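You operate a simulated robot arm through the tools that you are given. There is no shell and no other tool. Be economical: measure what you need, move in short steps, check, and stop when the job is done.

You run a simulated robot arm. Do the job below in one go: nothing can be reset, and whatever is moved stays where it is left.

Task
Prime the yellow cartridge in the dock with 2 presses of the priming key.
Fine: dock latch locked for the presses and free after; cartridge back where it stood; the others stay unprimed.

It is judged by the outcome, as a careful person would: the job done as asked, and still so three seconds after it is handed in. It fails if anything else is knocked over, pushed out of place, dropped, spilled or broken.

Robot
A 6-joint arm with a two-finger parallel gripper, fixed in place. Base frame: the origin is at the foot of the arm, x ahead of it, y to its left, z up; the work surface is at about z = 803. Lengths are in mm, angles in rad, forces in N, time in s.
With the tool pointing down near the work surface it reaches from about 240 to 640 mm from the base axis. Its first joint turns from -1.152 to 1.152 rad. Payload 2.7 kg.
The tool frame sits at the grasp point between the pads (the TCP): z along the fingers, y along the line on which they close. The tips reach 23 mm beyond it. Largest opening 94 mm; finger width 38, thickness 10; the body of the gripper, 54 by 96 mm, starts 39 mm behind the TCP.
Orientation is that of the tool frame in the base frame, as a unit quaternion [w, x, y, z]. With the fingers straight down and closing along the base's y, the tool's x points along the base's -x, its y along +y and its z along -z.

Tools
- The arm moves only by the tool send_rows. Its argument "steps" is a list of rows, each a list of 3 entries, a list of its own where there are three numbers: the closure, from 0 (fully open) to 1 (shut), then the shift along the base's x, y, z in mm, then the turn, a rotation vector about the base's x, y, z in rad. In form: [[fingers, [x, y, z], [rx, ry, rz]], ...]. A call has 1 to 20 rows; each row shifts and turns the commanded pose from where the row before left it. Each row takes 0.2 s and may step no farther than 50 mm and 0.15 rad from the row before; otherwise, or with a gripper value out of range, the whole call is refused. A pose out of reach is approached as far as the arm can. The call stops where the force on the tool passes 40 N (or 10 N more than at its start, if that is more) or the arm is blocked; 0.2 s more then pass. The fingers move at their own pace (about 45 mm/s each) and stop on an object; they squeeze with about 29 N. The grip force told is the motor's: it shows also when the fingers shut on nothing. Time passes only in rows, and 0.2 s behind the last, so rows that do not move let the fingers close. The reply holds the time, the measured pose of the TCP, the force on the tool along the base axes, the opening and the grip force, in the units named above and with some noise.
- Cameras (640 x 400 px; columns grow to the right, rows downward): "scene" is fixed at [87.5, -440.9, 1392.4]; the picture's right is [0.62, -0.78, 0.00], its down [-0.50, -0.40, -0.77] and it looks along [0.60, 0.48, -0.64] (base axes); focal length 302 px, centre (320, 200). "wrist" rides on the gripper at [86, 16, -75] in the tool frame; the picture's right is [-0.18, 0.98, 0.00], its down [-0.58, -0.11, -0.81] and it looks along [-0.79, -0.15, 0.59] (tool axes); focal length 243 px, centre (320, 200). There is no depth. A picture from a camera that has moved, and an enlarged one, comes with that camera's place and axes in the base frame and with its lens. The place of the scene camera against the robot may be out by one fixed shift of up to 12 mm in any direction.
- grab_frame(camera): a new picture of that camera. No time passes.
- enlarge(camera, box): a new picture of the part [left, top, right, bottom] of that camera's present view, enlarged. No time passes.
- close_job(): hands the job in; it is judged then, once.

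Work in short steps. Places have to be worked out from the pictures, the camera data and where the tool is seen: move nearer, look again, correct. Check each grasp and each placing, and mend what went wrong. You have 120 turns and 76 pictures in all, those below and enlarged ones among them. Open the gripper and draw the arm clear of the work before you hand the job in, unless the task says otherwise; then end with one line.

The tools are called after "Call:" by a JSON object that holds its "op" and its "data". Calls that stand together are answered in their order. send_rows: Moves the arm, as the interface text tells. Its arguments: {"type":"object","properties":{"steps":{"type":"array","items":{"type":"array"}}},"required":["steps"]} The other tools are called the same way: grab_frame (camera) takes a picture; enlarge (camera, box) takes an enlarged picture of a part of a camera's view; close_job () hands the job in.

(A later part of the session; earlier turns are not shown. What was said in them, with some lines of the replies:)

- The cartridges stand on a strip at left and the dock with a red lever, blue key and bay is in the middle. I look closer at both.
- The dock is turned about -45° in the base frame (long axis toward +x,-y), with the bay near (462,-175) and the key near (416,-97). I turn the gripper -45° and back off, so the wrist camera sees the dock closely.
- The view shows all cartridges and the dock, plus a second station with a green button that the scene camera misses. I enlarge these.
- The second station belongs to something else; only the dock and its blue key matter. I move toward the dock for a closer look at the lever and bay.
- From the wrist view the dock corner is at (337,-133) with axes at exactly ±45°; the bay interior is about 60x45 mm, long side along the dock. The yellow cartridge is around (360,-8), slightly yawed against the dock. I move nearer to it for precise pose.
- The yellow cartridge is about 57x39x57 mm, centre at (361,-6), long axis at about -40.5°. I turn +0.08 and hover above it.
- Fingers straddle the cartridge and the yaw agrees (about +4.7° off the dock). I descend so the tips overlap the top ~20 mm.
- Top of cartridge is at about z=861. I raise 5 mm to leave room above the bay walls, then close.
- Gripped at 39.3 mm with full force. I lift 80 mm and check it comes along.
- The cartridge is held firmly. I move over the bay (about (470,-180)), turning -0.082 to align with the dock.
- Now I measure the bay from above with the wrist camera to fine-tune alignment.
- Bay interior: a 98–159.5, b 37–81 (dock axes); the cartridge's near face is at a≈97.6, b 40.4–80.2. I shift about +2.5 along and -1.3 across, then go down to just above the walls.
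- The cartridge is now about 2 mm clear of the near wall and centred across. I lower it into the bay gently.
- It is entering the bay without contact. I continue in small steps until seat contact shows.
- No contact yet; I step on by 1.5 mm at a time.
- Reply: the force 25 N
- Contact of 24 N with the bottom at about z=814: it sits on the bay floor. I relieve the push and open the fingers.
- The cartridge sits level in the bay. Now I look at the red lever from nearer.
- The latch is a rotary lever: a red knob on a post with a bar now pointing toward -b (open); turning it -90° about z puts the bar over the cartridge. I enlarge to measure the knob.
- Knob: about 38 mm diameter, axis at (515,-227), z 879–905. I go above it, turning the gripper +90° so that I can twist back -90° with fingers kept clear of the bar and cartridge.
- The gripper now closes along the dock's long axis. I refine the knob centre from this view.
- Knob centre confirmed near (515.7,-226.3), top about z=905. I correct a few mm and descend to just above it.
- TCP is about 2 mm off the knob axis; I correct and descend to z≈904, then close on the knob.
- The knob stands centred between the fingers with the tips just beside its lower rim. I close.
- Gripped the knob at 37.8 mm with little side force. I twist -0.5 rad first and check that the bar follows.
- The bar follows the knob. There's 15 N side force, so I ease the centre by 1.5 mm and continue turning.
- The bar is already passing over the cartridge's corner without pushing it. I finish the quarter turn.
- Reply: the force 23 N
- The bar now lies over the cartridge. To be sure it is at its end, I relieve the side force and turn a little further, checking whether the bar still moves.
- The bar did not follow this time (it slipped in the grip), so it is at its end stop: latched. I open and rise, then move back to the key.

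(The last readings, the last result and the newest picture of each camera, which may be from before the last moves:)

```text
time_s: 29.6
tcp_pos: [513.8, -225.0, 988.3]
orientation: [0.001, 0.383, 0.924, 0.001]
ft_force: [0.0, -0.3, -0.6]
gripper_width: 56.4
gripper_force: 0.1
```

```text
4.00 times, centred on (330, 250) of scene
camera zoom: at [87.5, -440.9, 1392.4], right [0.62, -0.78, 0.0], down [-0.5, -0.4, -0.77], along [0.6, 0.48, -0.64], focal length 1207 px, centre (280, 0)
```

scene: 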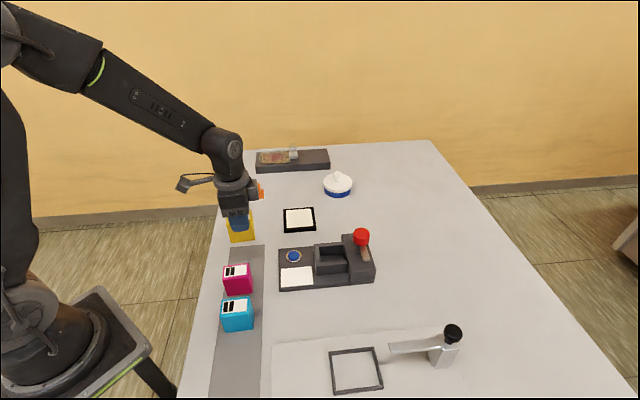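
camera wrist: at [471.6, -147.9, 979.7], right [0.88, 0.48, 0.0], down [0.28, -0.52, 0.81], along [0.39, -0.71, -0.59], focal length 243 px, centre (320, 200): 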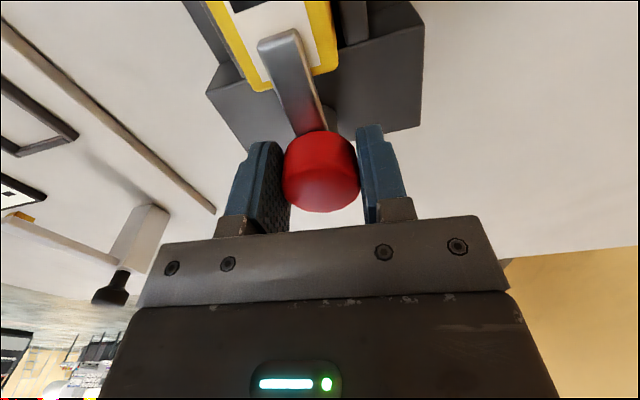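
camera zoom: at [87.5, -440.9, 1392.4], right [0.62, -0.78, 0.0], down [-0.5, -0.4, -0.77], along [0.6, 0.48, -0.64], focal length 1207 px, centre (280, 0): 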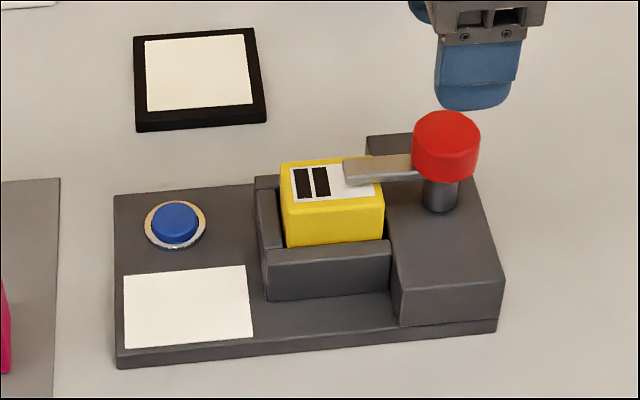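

The bar covers the cartridge: latched. Next I close the fingers and hover over the blue key at about (420,-94).

Call:
{"op": "send_rows", "data": {"steps": [[1, [-23.4, 32.7, 0], [0, 0, 0]], [1, [-23.4, 32.7, 0], [0, 0, 0]], [1, [-23.4, 32.7, 0], [0, 0, 0]], [1, [-23.2, 32.6, 0], [0, 0, 0]], [1, [0, 0, -45], [0, 0, 0]], [1, [0, 0, -45], [0, 0, 0]], [1, [0, 0, -25], [0, 0, 0]], [1, [0, 0, 0], [0, 0, 0]]]}}

Call:
{"op": "grab_frame", "data": {"camera": "wrist"}}

Call:
{"op": "enlarge", "data": {"camera": "scene", "box": [250, 190, 350, 290]}}

```text
time_s: 31.4
tcp_pos: [420.9, -93.2, 868.7]
orientation: [0.0, 0.384, 0.923, 0.001]
ft_force: [-0.5, 0.3, -1.0]
gripper_width: 0.3
gripper_force: 28.8
```

```text
32 pictures are left
camera wrist: at [370.6, -21.3, 943.2], right [0.83, 0.56, 0.0], down [0.33, -0.49, 0.81], along [0.46, -0.67, -0.59], focal length 243 px, centre (320, 200)
```

wrist: 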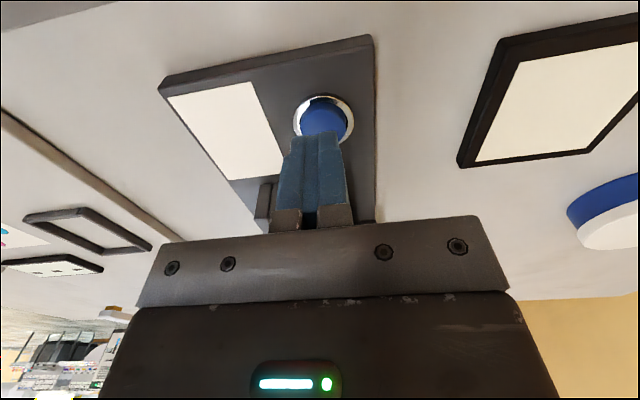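

```text
4.00 times, centred on (300, 240) of scene
camera zoom: at [87.5, -440.9, 1392.4], right [0.62, -0.78, 0.0], down [-0.5, -0.4, -0.77], along [0.6, 0.48, -0.64], focal length 1207 px, centre (400, 40)
```

zoom: 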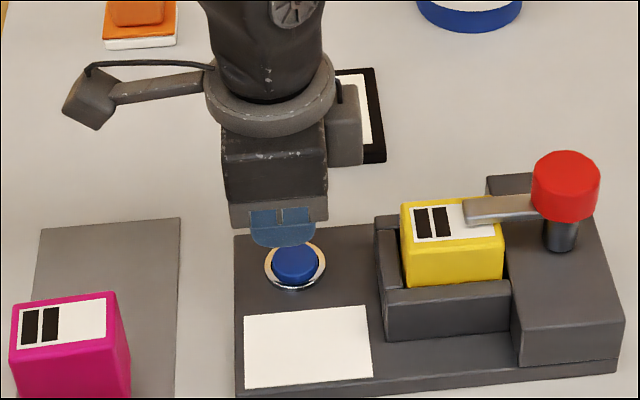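

The closed tips are ~3 mm short of the key's centre. I correct and lower until just above the key.

Call:
{"op": "send_rows", "data": {"steps": [[1, [3, -2.2, -8], [0, 0, 0]], [1, [0, 0, -6], [0, 0, 0]], [1, [0, 0, 0], [0, 0, 0]]]}}

Call:
{"op": "enlarge", "data": {"camera": "wrist", "box": [240, 60, 400, 240]}}

Call:
{"op": "enlarge", "data": {"camera": "scene", "box": [265, 220, 325, 280]}}

```text
time_s: 32.2
tcp_pos: [423.2, -95.3, 855.4]
orientation: [0.001, 0.383, 0.924, 0.0]
ft_force: [0.5, -0.3, 0.2]
gripper_width: 0.0
gripper_force: 29.6
```

```text
2.22 times, centred on (320, 150) of wrist
camera zoom: at [373.7, -24.0, 929.9], right [0.83, 0.56, 0.0], down [0.33, -0.49, 0.81], along [0.46, -0.67, -0.59], focal length 539 px, centre (320, 311)
```

zoom: 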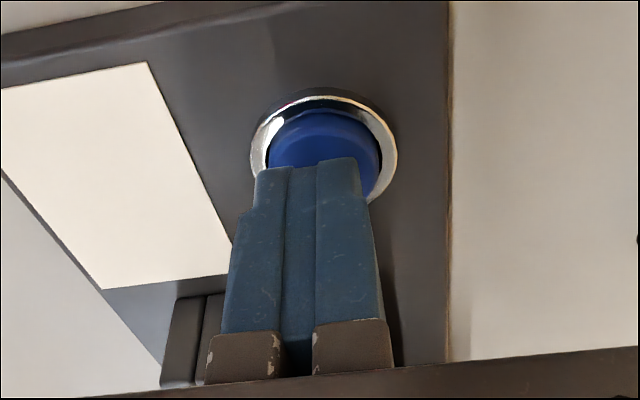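

```text
6.67 times, centred on (295, 250) of scene
camera zoom: at [87.5, -440.9, 1392.4], right [0.62, -0.78, 0.0], down [-0.5, -0.4, -0.77], along [0.6, 0.48, -0.64], focal length 2012 px, centre (487, -133)
```

zoom: 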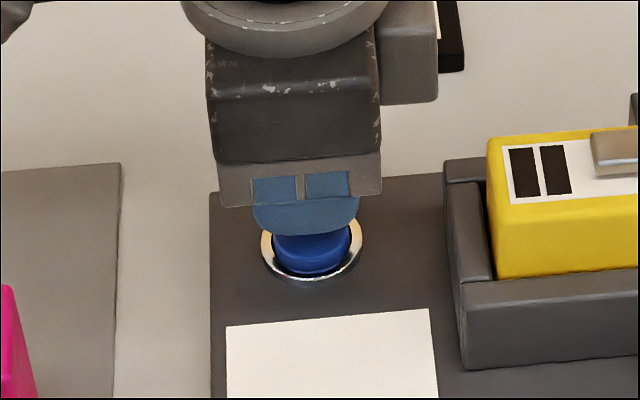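

Nearly centred; I nudge 1.5 mm and lower in 2 mm steps, watching the force.

Call:
{"op": "send_rows", "data": {"steps": [[1, [1.5, 0.8, -2], [0, 0, 0]], [1, [0, 0, -2], [0, 0, 0]], [1, [0, 0, -2], [0, 0, 0]], [1, [0, 0, 0], [0, 0, 0]]]}}

```text
time_s: 33.2
tcp_pos: [425.8, -95.5, 850.3]
orientation: [0.001, 0.383, 0.924, -0.001]
ft_force: [-0.2, -0.3, 0.5]
gripper_width: 0.1
gripper_force: 29.1
```

No contact yet with the tips at z≈827. I continue down in small steps.

Call:
{"op": "send_rows", "data": {"steps": [[1, [0, 0, -1.5], [0, 0, 0]], [1, [0, 0, -1.5], [0, 0, 0]], [1, [0, 0, 0], [0, 0, 0]]]}}

```text
time_s: 34.0
tcp_pos: [425.2, -95.8, 846.5]
orientation: [0.001, 0.384, 0.923, 0.0]
ft_force: [-0.2, 0.2, -0.7]
gripper_width: 0.0
gripper_force: 29.3
```

Still free at tip z≈823.5; on down.

Call:
{"op": "send_rows", "data": {"steps": [[1, [0, 0, -1.5], [0, 0, 0]], [1, [0, 0, -1.5], [0, 0, 0]], [1, [0, 0, 0], [0, 0, 0]]]}}

Call:
{"op": "enlarge", "data": {"camera": "scene", "box": [265, 220, 325, 280]}}

```text
time_s: 34.8
tcp_pos: [423.8, -95.0, 845.1]
orientation: [0.0, 0.383, 0.924, 0.001]
ft_force: [-0.6, 0.6, 1.9]
gripper_width: 0.0
gripper_force: 29.4
```

```text
6.67 times, centred on (295, 250) of scene
camera zoom: at [87.5, -440.9, 1392.4], right [0.62, -0.78, 0.0], down [-0.5, -0.4, -0.77], along [0.6, 0.48, -0.64], focal length 2012 px, centre (487, -133)
```

zoom: 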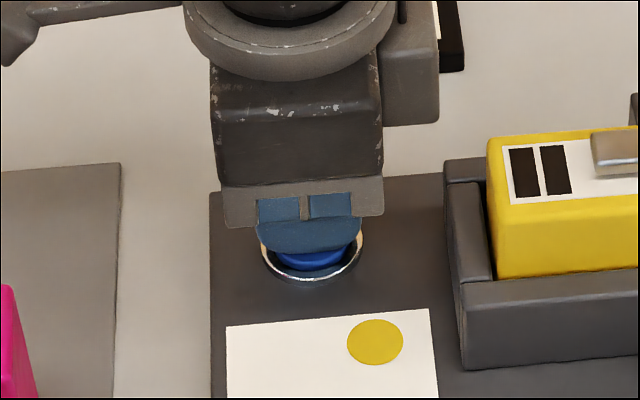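

A yellow dot appeared on the display plate: the first press registered. I lift clear and check the count.

Call:
{"op": "send_rows", "data": {"steps": [[1, [0, 0, 4], [0, 0, 0]], [1, [0, 0, 6], [0, 0, 0]], [1, [0, 0, 4], [0, 0, 0]], [1, [0, 0, 0], [0, 0, 0]]]}}

Call:
{"op": "enlarge", "data": {"camera": "scene", "box": [265, 230, 345, 300]}}

```text
time_s: 35.8
tcp_pos: [423.5, -95.3, 858.3]
orientation: [0.0, 0.383, 0.924, -0.002]
ft_force: [0.2, 0.0, -0.6]
gripper_width: 0.0
gripper_force: 28.6
```

```text
5.71 times, centred on (305, 265) of scene
camera zoom: at [87.5, -440.9, 1392.4], right [0.62, -0.78, 0.0], down [-0.5, -0.4, -0.77], along [0.6, 0.48, -0.64], focal length 1724 px, centre (406, -171)
```

zoom: 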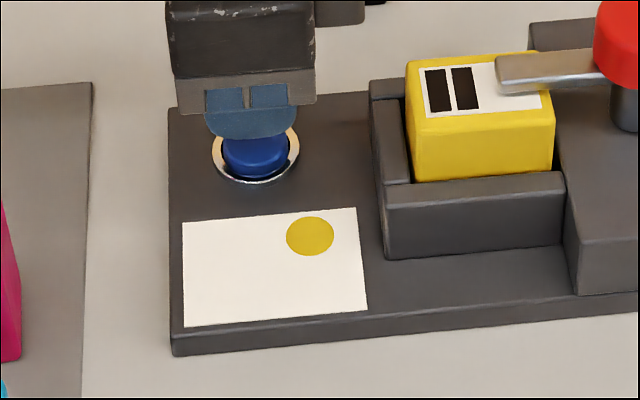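

One dot stays with the key released. I make the second press by the same travel.

Call:
{"op": "send_rows", "data": {"steps": [[1, [0, 0, -5], [0, 0, 0]], [1, [0, 0, -4], [0, 0, 0]], [1, [0, 0, -2], [0, 0, 0]], [1, [0, 0, -1.5], [0, 0, 0]], [1, [0, 0, -1.5], [0, 0, 0]], [1, [0, 0, 0], [0, 0, 0]]]}}

Call:
{"op": "enlarge", "data": {"camera": "scene", "box": [265, 230, 345, 300]}}

```text
time_s: 37.2
tcp_pos: [425.5, -95.0, 844.4]
orientation: [0.001, 0.383, 0.924, 0.001]
ft_force: [0.6, -0.4, 3.1]
gripper_width: 0.2
gripper_force: 28.8
```

```text
5.71 times, centred on (305, 265) of scene
camera zoom: at [87.5, -440.9, 1392.4], right [0.62, -0.78, 0.0], down [-0.5, -0.4, -0.77], along [0.6, 0.48, -0.64], focal length 1724 px, centre (406, -171)
```

zoom: 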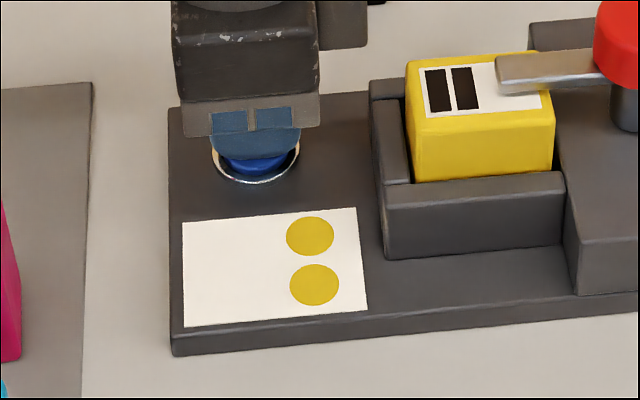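

Two dots: both presses are registered. I rise well clear, open to ~56 mm and go above the knob to unlatch.

Call:
{"op": "send_rows", "data": {"steps": [[1, [0, 0, 10], [0, 0, 0]], [1, [0, 0, 40], [0, 0, 0]], [1, [0, 0, 50], [0, 0, 0]], [0.39, [0, 0, 45], [0, 0, 0]], [0.39, [22.8, -33, 0], [0, 0, 0]], [0.39, [22.8, -33, 0], [0, 0, 0]], [0.39, [22.8, -33, 0], [0, 0, 0]], [0.39, [22.8, -33, 0], [0, 0, 0]], [0.39, [0, 0, -20], [0, 0, 0]], [0.39, [0, 0, 0], [0, 0, 0]]]}}

Call:
{"op": "grab_frame", "data": {"camera": "wrist"}}

```text
time_s: 39.4
tcp_pos: [516.2, -228.2, 970.3]
orientation: [0.001, 0.383, 0.924, 0.0]
ft_force: [-0.4, 0.3, 0.5]
gripper_width: 57.1
gripper_force: 0.1
```

```text
25 pictures are left
camera wrist: at [466.3, -157.0, 1044.2], right [0.83, 0.56, 0.0], down [0.33, -0.49, 0.81], along [0.46, -0.67, -0.59], focal length 243 px, centre (320, 200)
```

wrist: 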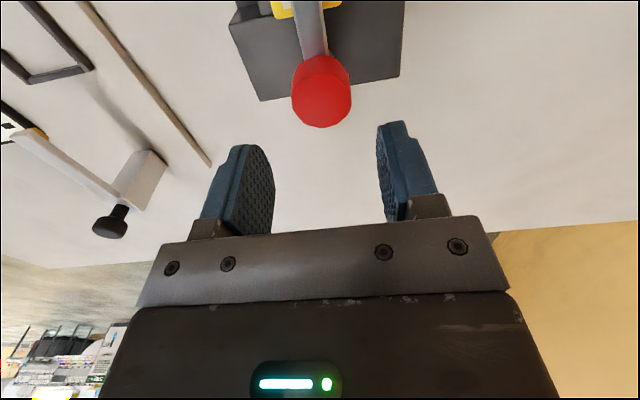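

Knob centre is about (514,-226.5). I correct and descend around it.

Call:
{"op": "send_rows", "data": {"steps": [[0.39, [-1.4, 1.8, -25], [0, 0, 0]], [0.39, [0, 0, -20], [0, 0, 0]], [0.39, [0, 0, -12], [0, 0, 0]], [0.39, [0, 0, -8], [0, 0, 0]], [0.39, [0, 0, 0], [0, 0, 0]]]}}

Call:
{"op": "grab_frame", "data": {"camera": "wrist"}}

```text
time_s: 40.6
tcp_pos: [516.5, -225.3, 904.0]
orientation: [0.001, 0.384, 0.923, 0.001]
ft_force: [-0.5, 0.7, -0.4]
gripper_width: 57.2
gripper_force: 0.1
```

```text
24 pictures are left
camera wrist: at [465.0, -154.4, 978.5], right [0.83, 0.56, 0.0], down [0.33, -0.49, 0.81], along [0.46, -0.67, -0.59], focal length 243 px, centre (320, 200)
```

wrist: 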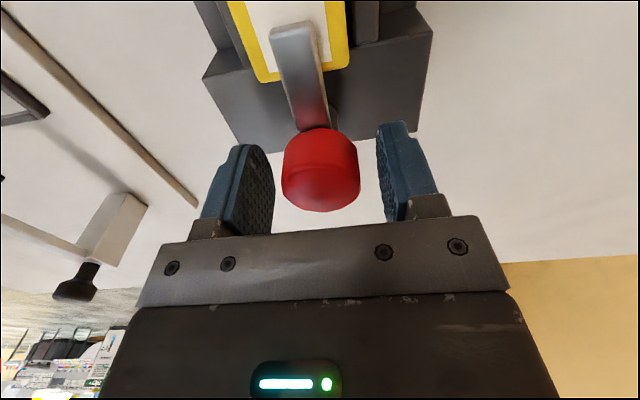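

The knob is centred between the fingers. I close and start the return turn.

Call:
{"op": "send_rows", "data": {"steps": [[0.6, [0, 0, 0], [0, 0, 0]], [0.8, [0, 0, 0], [0, 0, 0]], [1, [0, 0, 0], [0, 0, 0]], [1, [0, 0, 0], [0, 0, 0]], [1, [0, 0, 0], [0, 0, 0.1]], [1, [0, 0, 0], [0, 0, 0.1]], [1, [0, 0, 0], [0, 0, 0.1]]]}}

```text
time_s: 42.2
tcp_pos: [515.6, -225.4, 904.5]
orientation: [0.001, 0.24, 0.971, 0.001]
ft_force: [0.8, 8.4, -6.5]
gripper_width: 37.7
gripper_force: 44.7
```

Moderate forces only; I continue the turn.

Call:
{"op": "send_rows", "data": {"steps": [[1, [0, 0.5, 0], [0, 0, 0.1]], [1, [0, 0, 0], [0, 0, 0.1]], [1, [0, 0, 0], [0, 0, 0.1]], [1, [0, 0, 0], [0, 0, 0.1]], [1, [0, 0, 0], [0, 0, 0.1]]]}}

Call:
{"op": "enlarge", "data": {"camera": "scene", "box": [310, 180, 410, 290]}}

```text
time_s: 43.4
tcp_pos: [515.3, -226.1, 904.6]
orientation: [0.002, -0.007, 1.0, 0.0]
ft_force: [9.5, -3.3, -4.2]
gripper_width: 37.8
gripper_force: 45.2
```

```text
3.64 times, centred on (360, 235) of scene
camera zoom: at [87.9, -441.0, 1392.3], right [0.62, -0.78, 0.0], down [-0.5, -0.4, -0.77], along [0.6, 0.48, -0.64], focal length 1097 px, centre (174, 73)
```

zoom: 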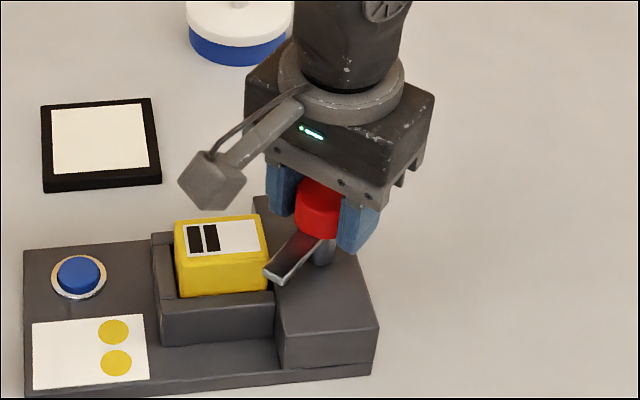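

The bar is swinging off the cartridge; I complete the quarter turn to its original free position.

Call:
{"op": "send_rows", "data": {"steps": [[1, [0.5, 0, 0], [0, 0, 0.1]], [1, [0, 0, 0], [0, 0, 0.1]], [1, [0, 0, 0], [0, 0, 0.1]], [1, [0, 0, 0], [0, 0, 0.1]]]}}

Call:
{"op": "send_rows", "data": {"steps": [[1, [0, 0, 0], [0, 0, 0.1]], [1, [0, 0, 0], [0, 0, 0.1]], [1, [0, 0, 0], [0, 0, 0.1]], [1, [0, 0, 0], [0, 0, 0.1]], [1, [0, 0, 0], [0, 0, 0]]]}}

Call:
{"op": "enlarge", "data": {"camera": "scene", "box": [310, 180, 410, 290]}}

Call:
{"op": "grab_frame", "data": {"camera": "wrist"}}

```text
time_s: 44.4
tcp_pos: [515.7, -226.4, 904.3]
orientation: [0.001, -0.205, 0.979, 0.001]
ft_force: [3.2, -1.6, -5.2]
gripper_width: 37.6
gripper_force: 45.0
```

```text
time_s: 45.6
tcp_pos: [515.4, -226.8, 904.2]
orientation: [0.0, -0.395, 0.919, 0.001]
ft_force: [3.0, -8.5, -4.8]
gripper_width: 37.8
gripper_force: 44.9
```

```text
3.64 times, centred on (360, 235) of scene
camera zoom: at [87.7, -441.1, 1392.3], right [0.62, -0.78, 0.0], down [-0.5, -0.4, -0.77], along [0.6, 0.48, -0.64], focal length 1097 px, centre (174, 73)
```

zoom: 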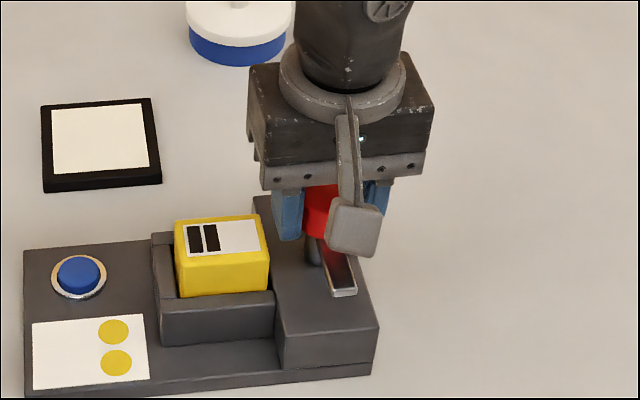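

```text
21 pictures are left
camera wrist: at [443.7, -279.0, 978.6], right [-0.59, 0.81, 0.0], down [0.48, 0.35, 0.81], along [0.65, 0.47, -0.59], focal length 243 px, centre (320, 200)
```

wrist: 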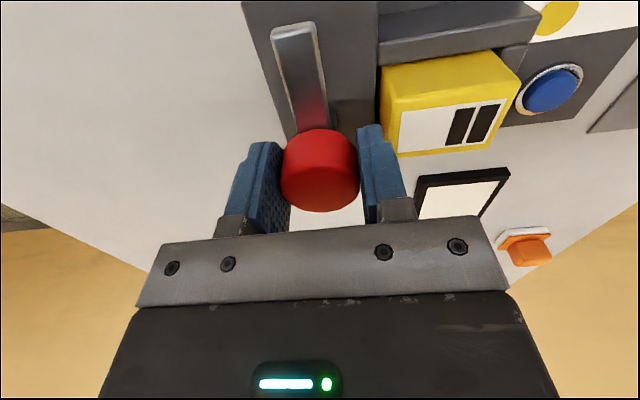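

The bar is back at its starting position, latch free. I release, rise, turn back and move above the docked cartridge.

Call:
{"op": "send_rows", "data": {"steps": [[0.7, [0, 0, 0], [0, 0, 0]], [0.42, [0, 0, 0], [0, 0, 0]], [0.42, [0, 0, 0], [0, 0, 0]], [0.4, [0, 0, 15], [0, 0, 0]], [0.4, [0, 0, 35], [0, 0, 0]], [0.4, [0, 0, 40], [0, 0, 0]]]}}

Call:
{"op": "send_rows", "data": {"steps": [[0.3, [-3.72, 3.7, 0], [0, 0, -0.1333]], [0.3, [-3.72, 3.7, 0], [0, 0, -0.1333]], [0.3, [-3.72, 3.7, 0], [0, 0, -0.1333]], [0.3, [-3.72, 3.7, 0], [0, 0, -0.1333]], [0.3, [-3.72, 3.7, 0], [0, 0, -0.1333]], [0.3, [-3.72, 3.7, 0], [0, 0, -0.1333]], [0.3, [-3.72, 3.7, 0], [0, 0, -0.1333]], [0.3, [-3.72, 3.7, 0], [0, 0, -0.1333]], [0.3, [-3.72, 3.7, 0], [0, 0, -0.1333]], [0.3, [-3.72, 3.7, 0], [0, 0, -0.1333]], [0.3, [-3.72, 3.7, 0], [0, 0, -0.1333]], [0.3, [-3.72, 3.7, 0], [0, 0, -0.1333]], [0.3, [0, 0, 0], [0, 0, 0]]]}}

Call:
{"op": "enlarge", "data": {"camera": "scene", "box": [270, 200, 390, 300]}}

Call:
{"op": "grab_frame", "data": {"camera": "wrist"}}

```text
time_s: 47.0
tcp_pos: [515.5, -225.7, 994.7]
orientation: [0.0, -0.396, 0.918, 0.001]
ft_force: [-0.2, 0.5, -1.1]
gripper_width: 56.2
gripper_force: 0.0
```

```text
time_s: 49.8
tcp_pos: [471.7, -179.4, 994.4]
orientation: [0.001, 0.383, 0.924, 0.0]
ft_force: [0.7, -0.7, 0.1]
gripper_width: 65.7
gripper_force: 0.1
```

```text
4.00 times, centred on (330, 250) of scene
camera zoom: at [87.5, -440.9, 1392.4], right [0.62, -0.78, 0.0], down [-0.5, -0.4, -0.77], along [0.6, 0.48, -0.64], focal length 1207 px, centre (280, 0)
```

zoom: 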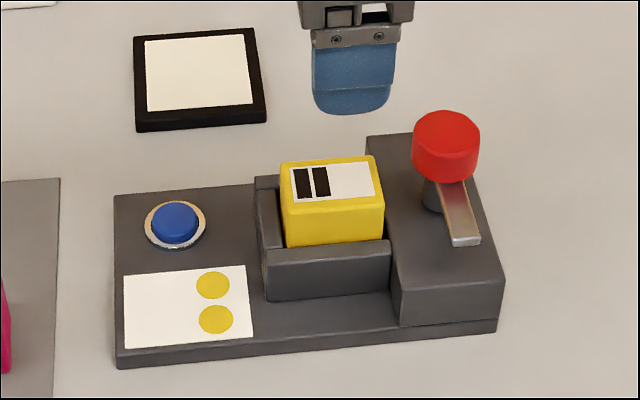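

```text
19 pictures are left
camera wrist: at [421.5, -108.6, 1068.6], right [0.83, 0.56, 0.0], down [0.33, -0.49, 0.81], along [0.45, -0.67, -0.59], focal length 243 px, centre (320, 200)
```

wrist: 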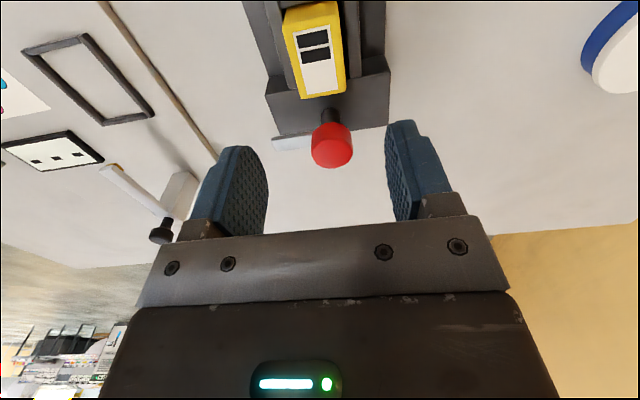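

Cartridge undisturbed, two dots, latch free. I descend to the same grip height (z≈880), opening ~66 mm.

Call:
{"op": "send_rows", "data": {"steps": [[0.3, [-0.5, -1.8, -45], [0, 0, 0]], [0.3, [0, 0, -40], [0, 0, 0]], [0.3, [0, 0, -20], [0, 0, 0]], [0.3, [0, 0, -9], [0, 0, 0]], [0.3, [0, 0, 0], [0, 0, 0]]]}}

Call:
{"op": "grab_frame", "data": {"camera": "wrist"}}

```text
time_s: 51.0
tcp_pos: [470.4, -183.0, 880.6]
orientation: [0.001, 0.383, 0.924, 0.001]
ft_force: [-0.3, 0.0, 0.3]
gripper_width: 65.9
gripper_force: 0.1
```

```text
18 pictures are left
camera wrist: at [420.4, -111.5, 954.6], right [0.83, 0.56, 0.0], down [0.33, -0.49, 0.81], along [0.46, -0.67, -0.59], focal length 243 px, centre (320, 200)
```

wrist: 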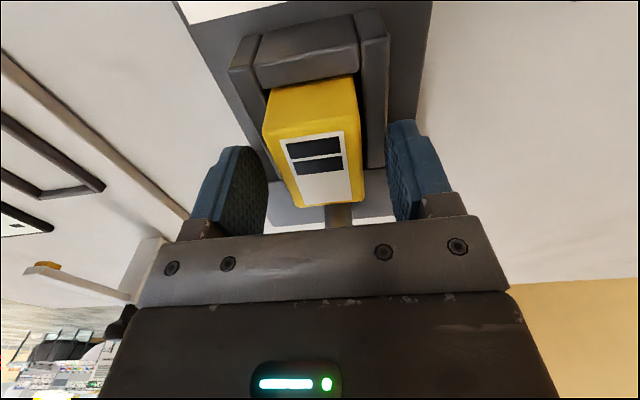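

The cartridge sits in the same place between the fingers as when I released it. I grip and lift it out.

Call:
{"op": "send_rows", "data": {"steps": [[0.5, [0, 0, 0], [0, 0, 0]], [0.7, [0, 0, 0], [0, 0, 0]], [1, [0, 0, 0], [0, 0, 0]], [1, [0, 0, 0], [0, 0, 0]], [1, [0, 0, 0], [0, 0, 0]], [1, [0, 0, 5], [0, 0, 0]], [1, [0, 0, 10], [0, 0, 0]], [1, [0, 0, 15], [0, 0, 0]], [1, [0, 0, 0], [0, 0, 0]]]}}

```text
time_s: 53.0
tcp_pos: [470.4, -183.5, 910.0]
orientation: [0.001, 0.383, 0.924, 0.001]
ft_force: [0.3, 0.2, -0.8]
gripper_width: 39.6
gripper_force: 29.5
```

Freed with the grip intact. I lift on, and carry it back above its strip place with the +0.082 yaw.

Call:
{"op": "send_rows", "data": {"steps": [[1, [0, 0, 40], [0, 0, 0]], [1, [-22, 35.6, 0], [0, 0, 0.0164]], [1, [-22, 35.6, 0], [0, 0, 0.0164]], [1, [-22, 35.6, 0], [0, 0, 0.0164]], [1, [-22, 35.6, 0], [0, 0, 0.0164]], [1, [-22, 35.6, 0], [0, 0, 0.0164]], [1, [0, 0, 0], [0, 0, 0]], [1, [0, 0, 0], [0, 0, 0]]]}}

Call:
{"op": "grab_frame", "data": {"camera": "wrist"}}

```text
time_s: 54.8
tcp_pos: [359.8, -3.8, 951.5]
orientation: [0.001, 0.345, 0.938, 0.0]
ft_force: [0.6, 0.6, -1.2]
gripper_width: 39.6
gripper_force: 28.5
```

```text
17 pictures are left
camera wrist: at [304.9, 63.2, 1024.9], right [0.78, 0.63, 0.0], down [0.37, -0.46, 0.81], along [0.51, -0.63, -0.59], focal length 243 px, centre (320, 200)
```

wrist: 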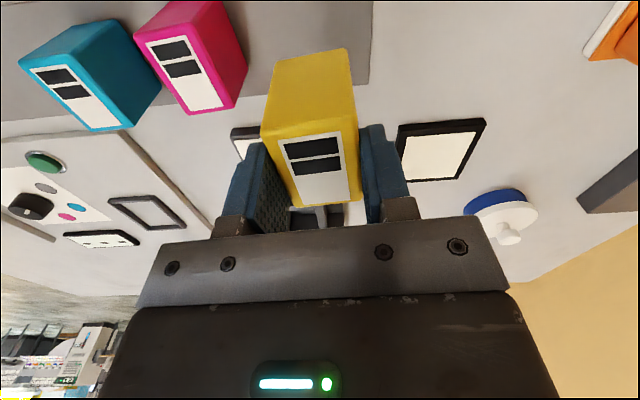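

The view matches the earlier lifted view within ~1 mm. I correct (-1,-0.8) and lower close to the strip.

Call:
{"op": "send_rows", "data": {"steps": [[1, [-1, -0.8, -30], [0, 0, 0]], [1, [0, 0, -25], [0, 0, 0]], [1, [0, 0, -12], [0, 0, 0]], [1, [0, 0, -7], [0, 0, 0]], [1, [0, 0, 0], [0, 0, 0]], [1, [0, 0, 0], [0, 0, 0]]]}}

Call:
{"op": "grab_frame", "data": {"camera": "wrist"}}

```text
time_s: 56.2
tcp_pos: [359.0, -4.7, 877.5]
orientation: [0.001, 0.347, 0.938, 0.001]
ft_force: [0.5, 0.3, -0.4]
gripper_width: 39.4
gripper_force: 28.8
```

```text
16 pictures are left
camera wrist: at [303.7, 62.3, 951.2], right [0.78, 0.63, 0.0], down [0.37, -0.46, 0.81], along [0.51, -0.63, -0.59], focal length 243 px, centre (320, 200)
```

wrist: 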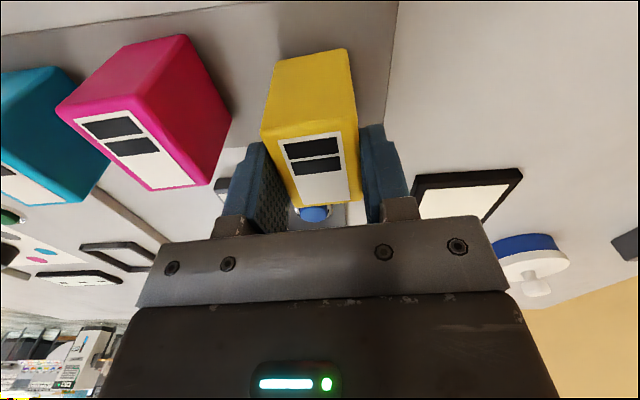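

About 8 mm to go; I lower in small steps to contact with a 0.7 mm x trim.

Call:
{"op": "send_rows", "data": {"steps": [[1, [0.7, -0.2, -4], [0, 0, 0]], [1, [0, 0, -2], [0, 0, 0]], [1, [0, 0, -1.5], [0, 0, 0]], [1, [0, 0, 0], [0, 0, 0]]]}}

```text
time_s: 57.2
tcp_pos: [360.4, -7.4, 868.8]
orientation: [0.001, 0.346, 0.938, 0.001]
ft_force: [0.6, -0.4, -1.6]
gripper_width: 39.9
gripper_force: 28.9
```

No contact yet. I go 1 mm at a time.

Call:
{"op": "send_rows", "data": {"steps": [[1, [0, 0, -1], [0, 0, 0]], [1, [0, 0, -1], [0, 0, 0]], [1, [0, 0, 0], [0, 0, 0]]]}}

Call:
{"op": "grab_frame", "data": {"camera": "wrist"}}

```text
time_s: 58.0
tcp_pos: [359.6, -5.4, 867.3]
orientation: [0.001, 0.345, 0.938, 0.001]
ft_force: [-7.8, -0.3, 23.9]
gripper_width: 39.8
gripper_force: 29.1
```

```text
15 pictures are left
camera wrist: at [304.2, 61.5, 942.1], right [0.78, 0.63, 0.0], down [0.37, -0.46, 0.81], along [0.51, -0.63, -0.59], focal length 243 px, centre (320, 200)
```

wrist: 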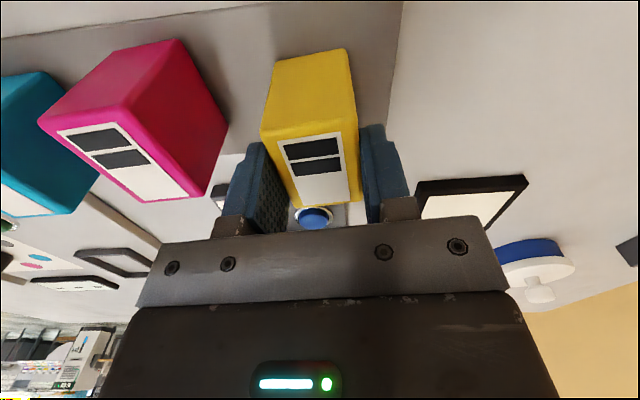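

On the strip with 24 N contact, and the view matches the original grasp view to within about 1 mm. I relieve, open and rise.

Call:
{"op": "send_rows", "data": {"steps": [[1, [0, 0, 1.7], [0, 0, 0]], [0.5, [0, 0, 0], [0, 0, 0]], [0.25, [0, 0, 0], [0, 0, 0]], [0.25, [0, 0, 0], [0, 0, 0]], [0.25, [0, 0, 0], [0, 0, 0]], [0.25, [0, 0, 10], [0, 0, 0]], [0.25, [0, 0, 40], [0, 0, 0]], [0.25, [0, 0, 50], [0, 0, 0]], [0.25, [0, 0, 50], [0, 0, 0]], [0.25, [0, 50, 0], [0, 0, 0]], [0.25, [0, 50, 0], [0, 0, 0]], [0.1, [0, 30, 0], [0, 0, 0]], [0, [0, 0, 0], [0, 0, 0]]]}}

Call:
{"op": "grab_frame", "data": {"camera": "scene"}}

Call:
{"op": "enlarge", "data": {"camera": "scene", "box": [200, 225, 330, 345]}}

```text
time_s: 60.8
tcp_pos: [361.6, 123.9, 1019.3]
orientation: [0.002, 0.345, 0.939, 0.0]
ft_force: [0.5, -0.9, -0.6]
gripper_width: 93.9
gripper_force: 0.0
```

```text
14 pictures are left
```

scene: 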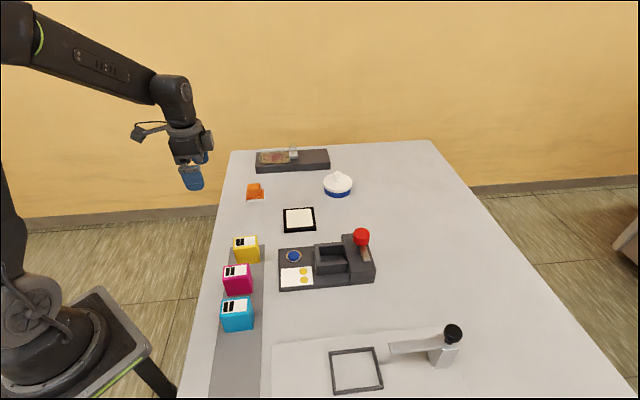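

```text
3.33 times, centred on (265, 285) of scene
camera zoom: at [87.6, -440.9, 1392.4], right [0.62, -0.78, 0.0], down [-0.5, -0.4, -0.77], along [0.6, 0.48, -0.64], focal length 1006 px, centre (503, -83)
```

zoom: 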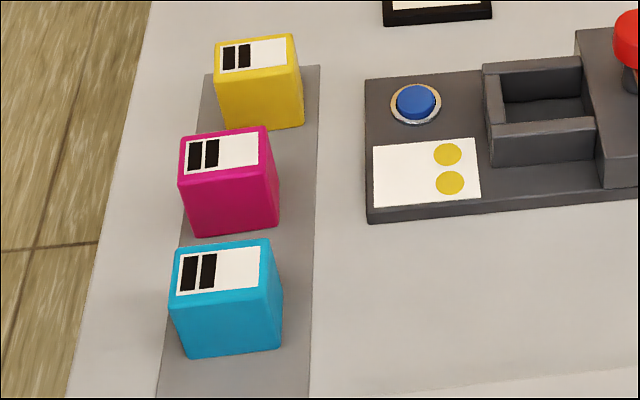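

The yellow cartridge is back within about 1 mm, the latch is free, two dots show and the others are untouched. The arm is clear, so I hand in.

Call:
{"op": "close_job", "data": {}}

```text
The job is handed in.
```

I primed the yellow cartridge with two presses while the dock latch was locked. The latch is free again, the cartridge is back within about 1 mm of where it stood, and the other cartridges were not touched.
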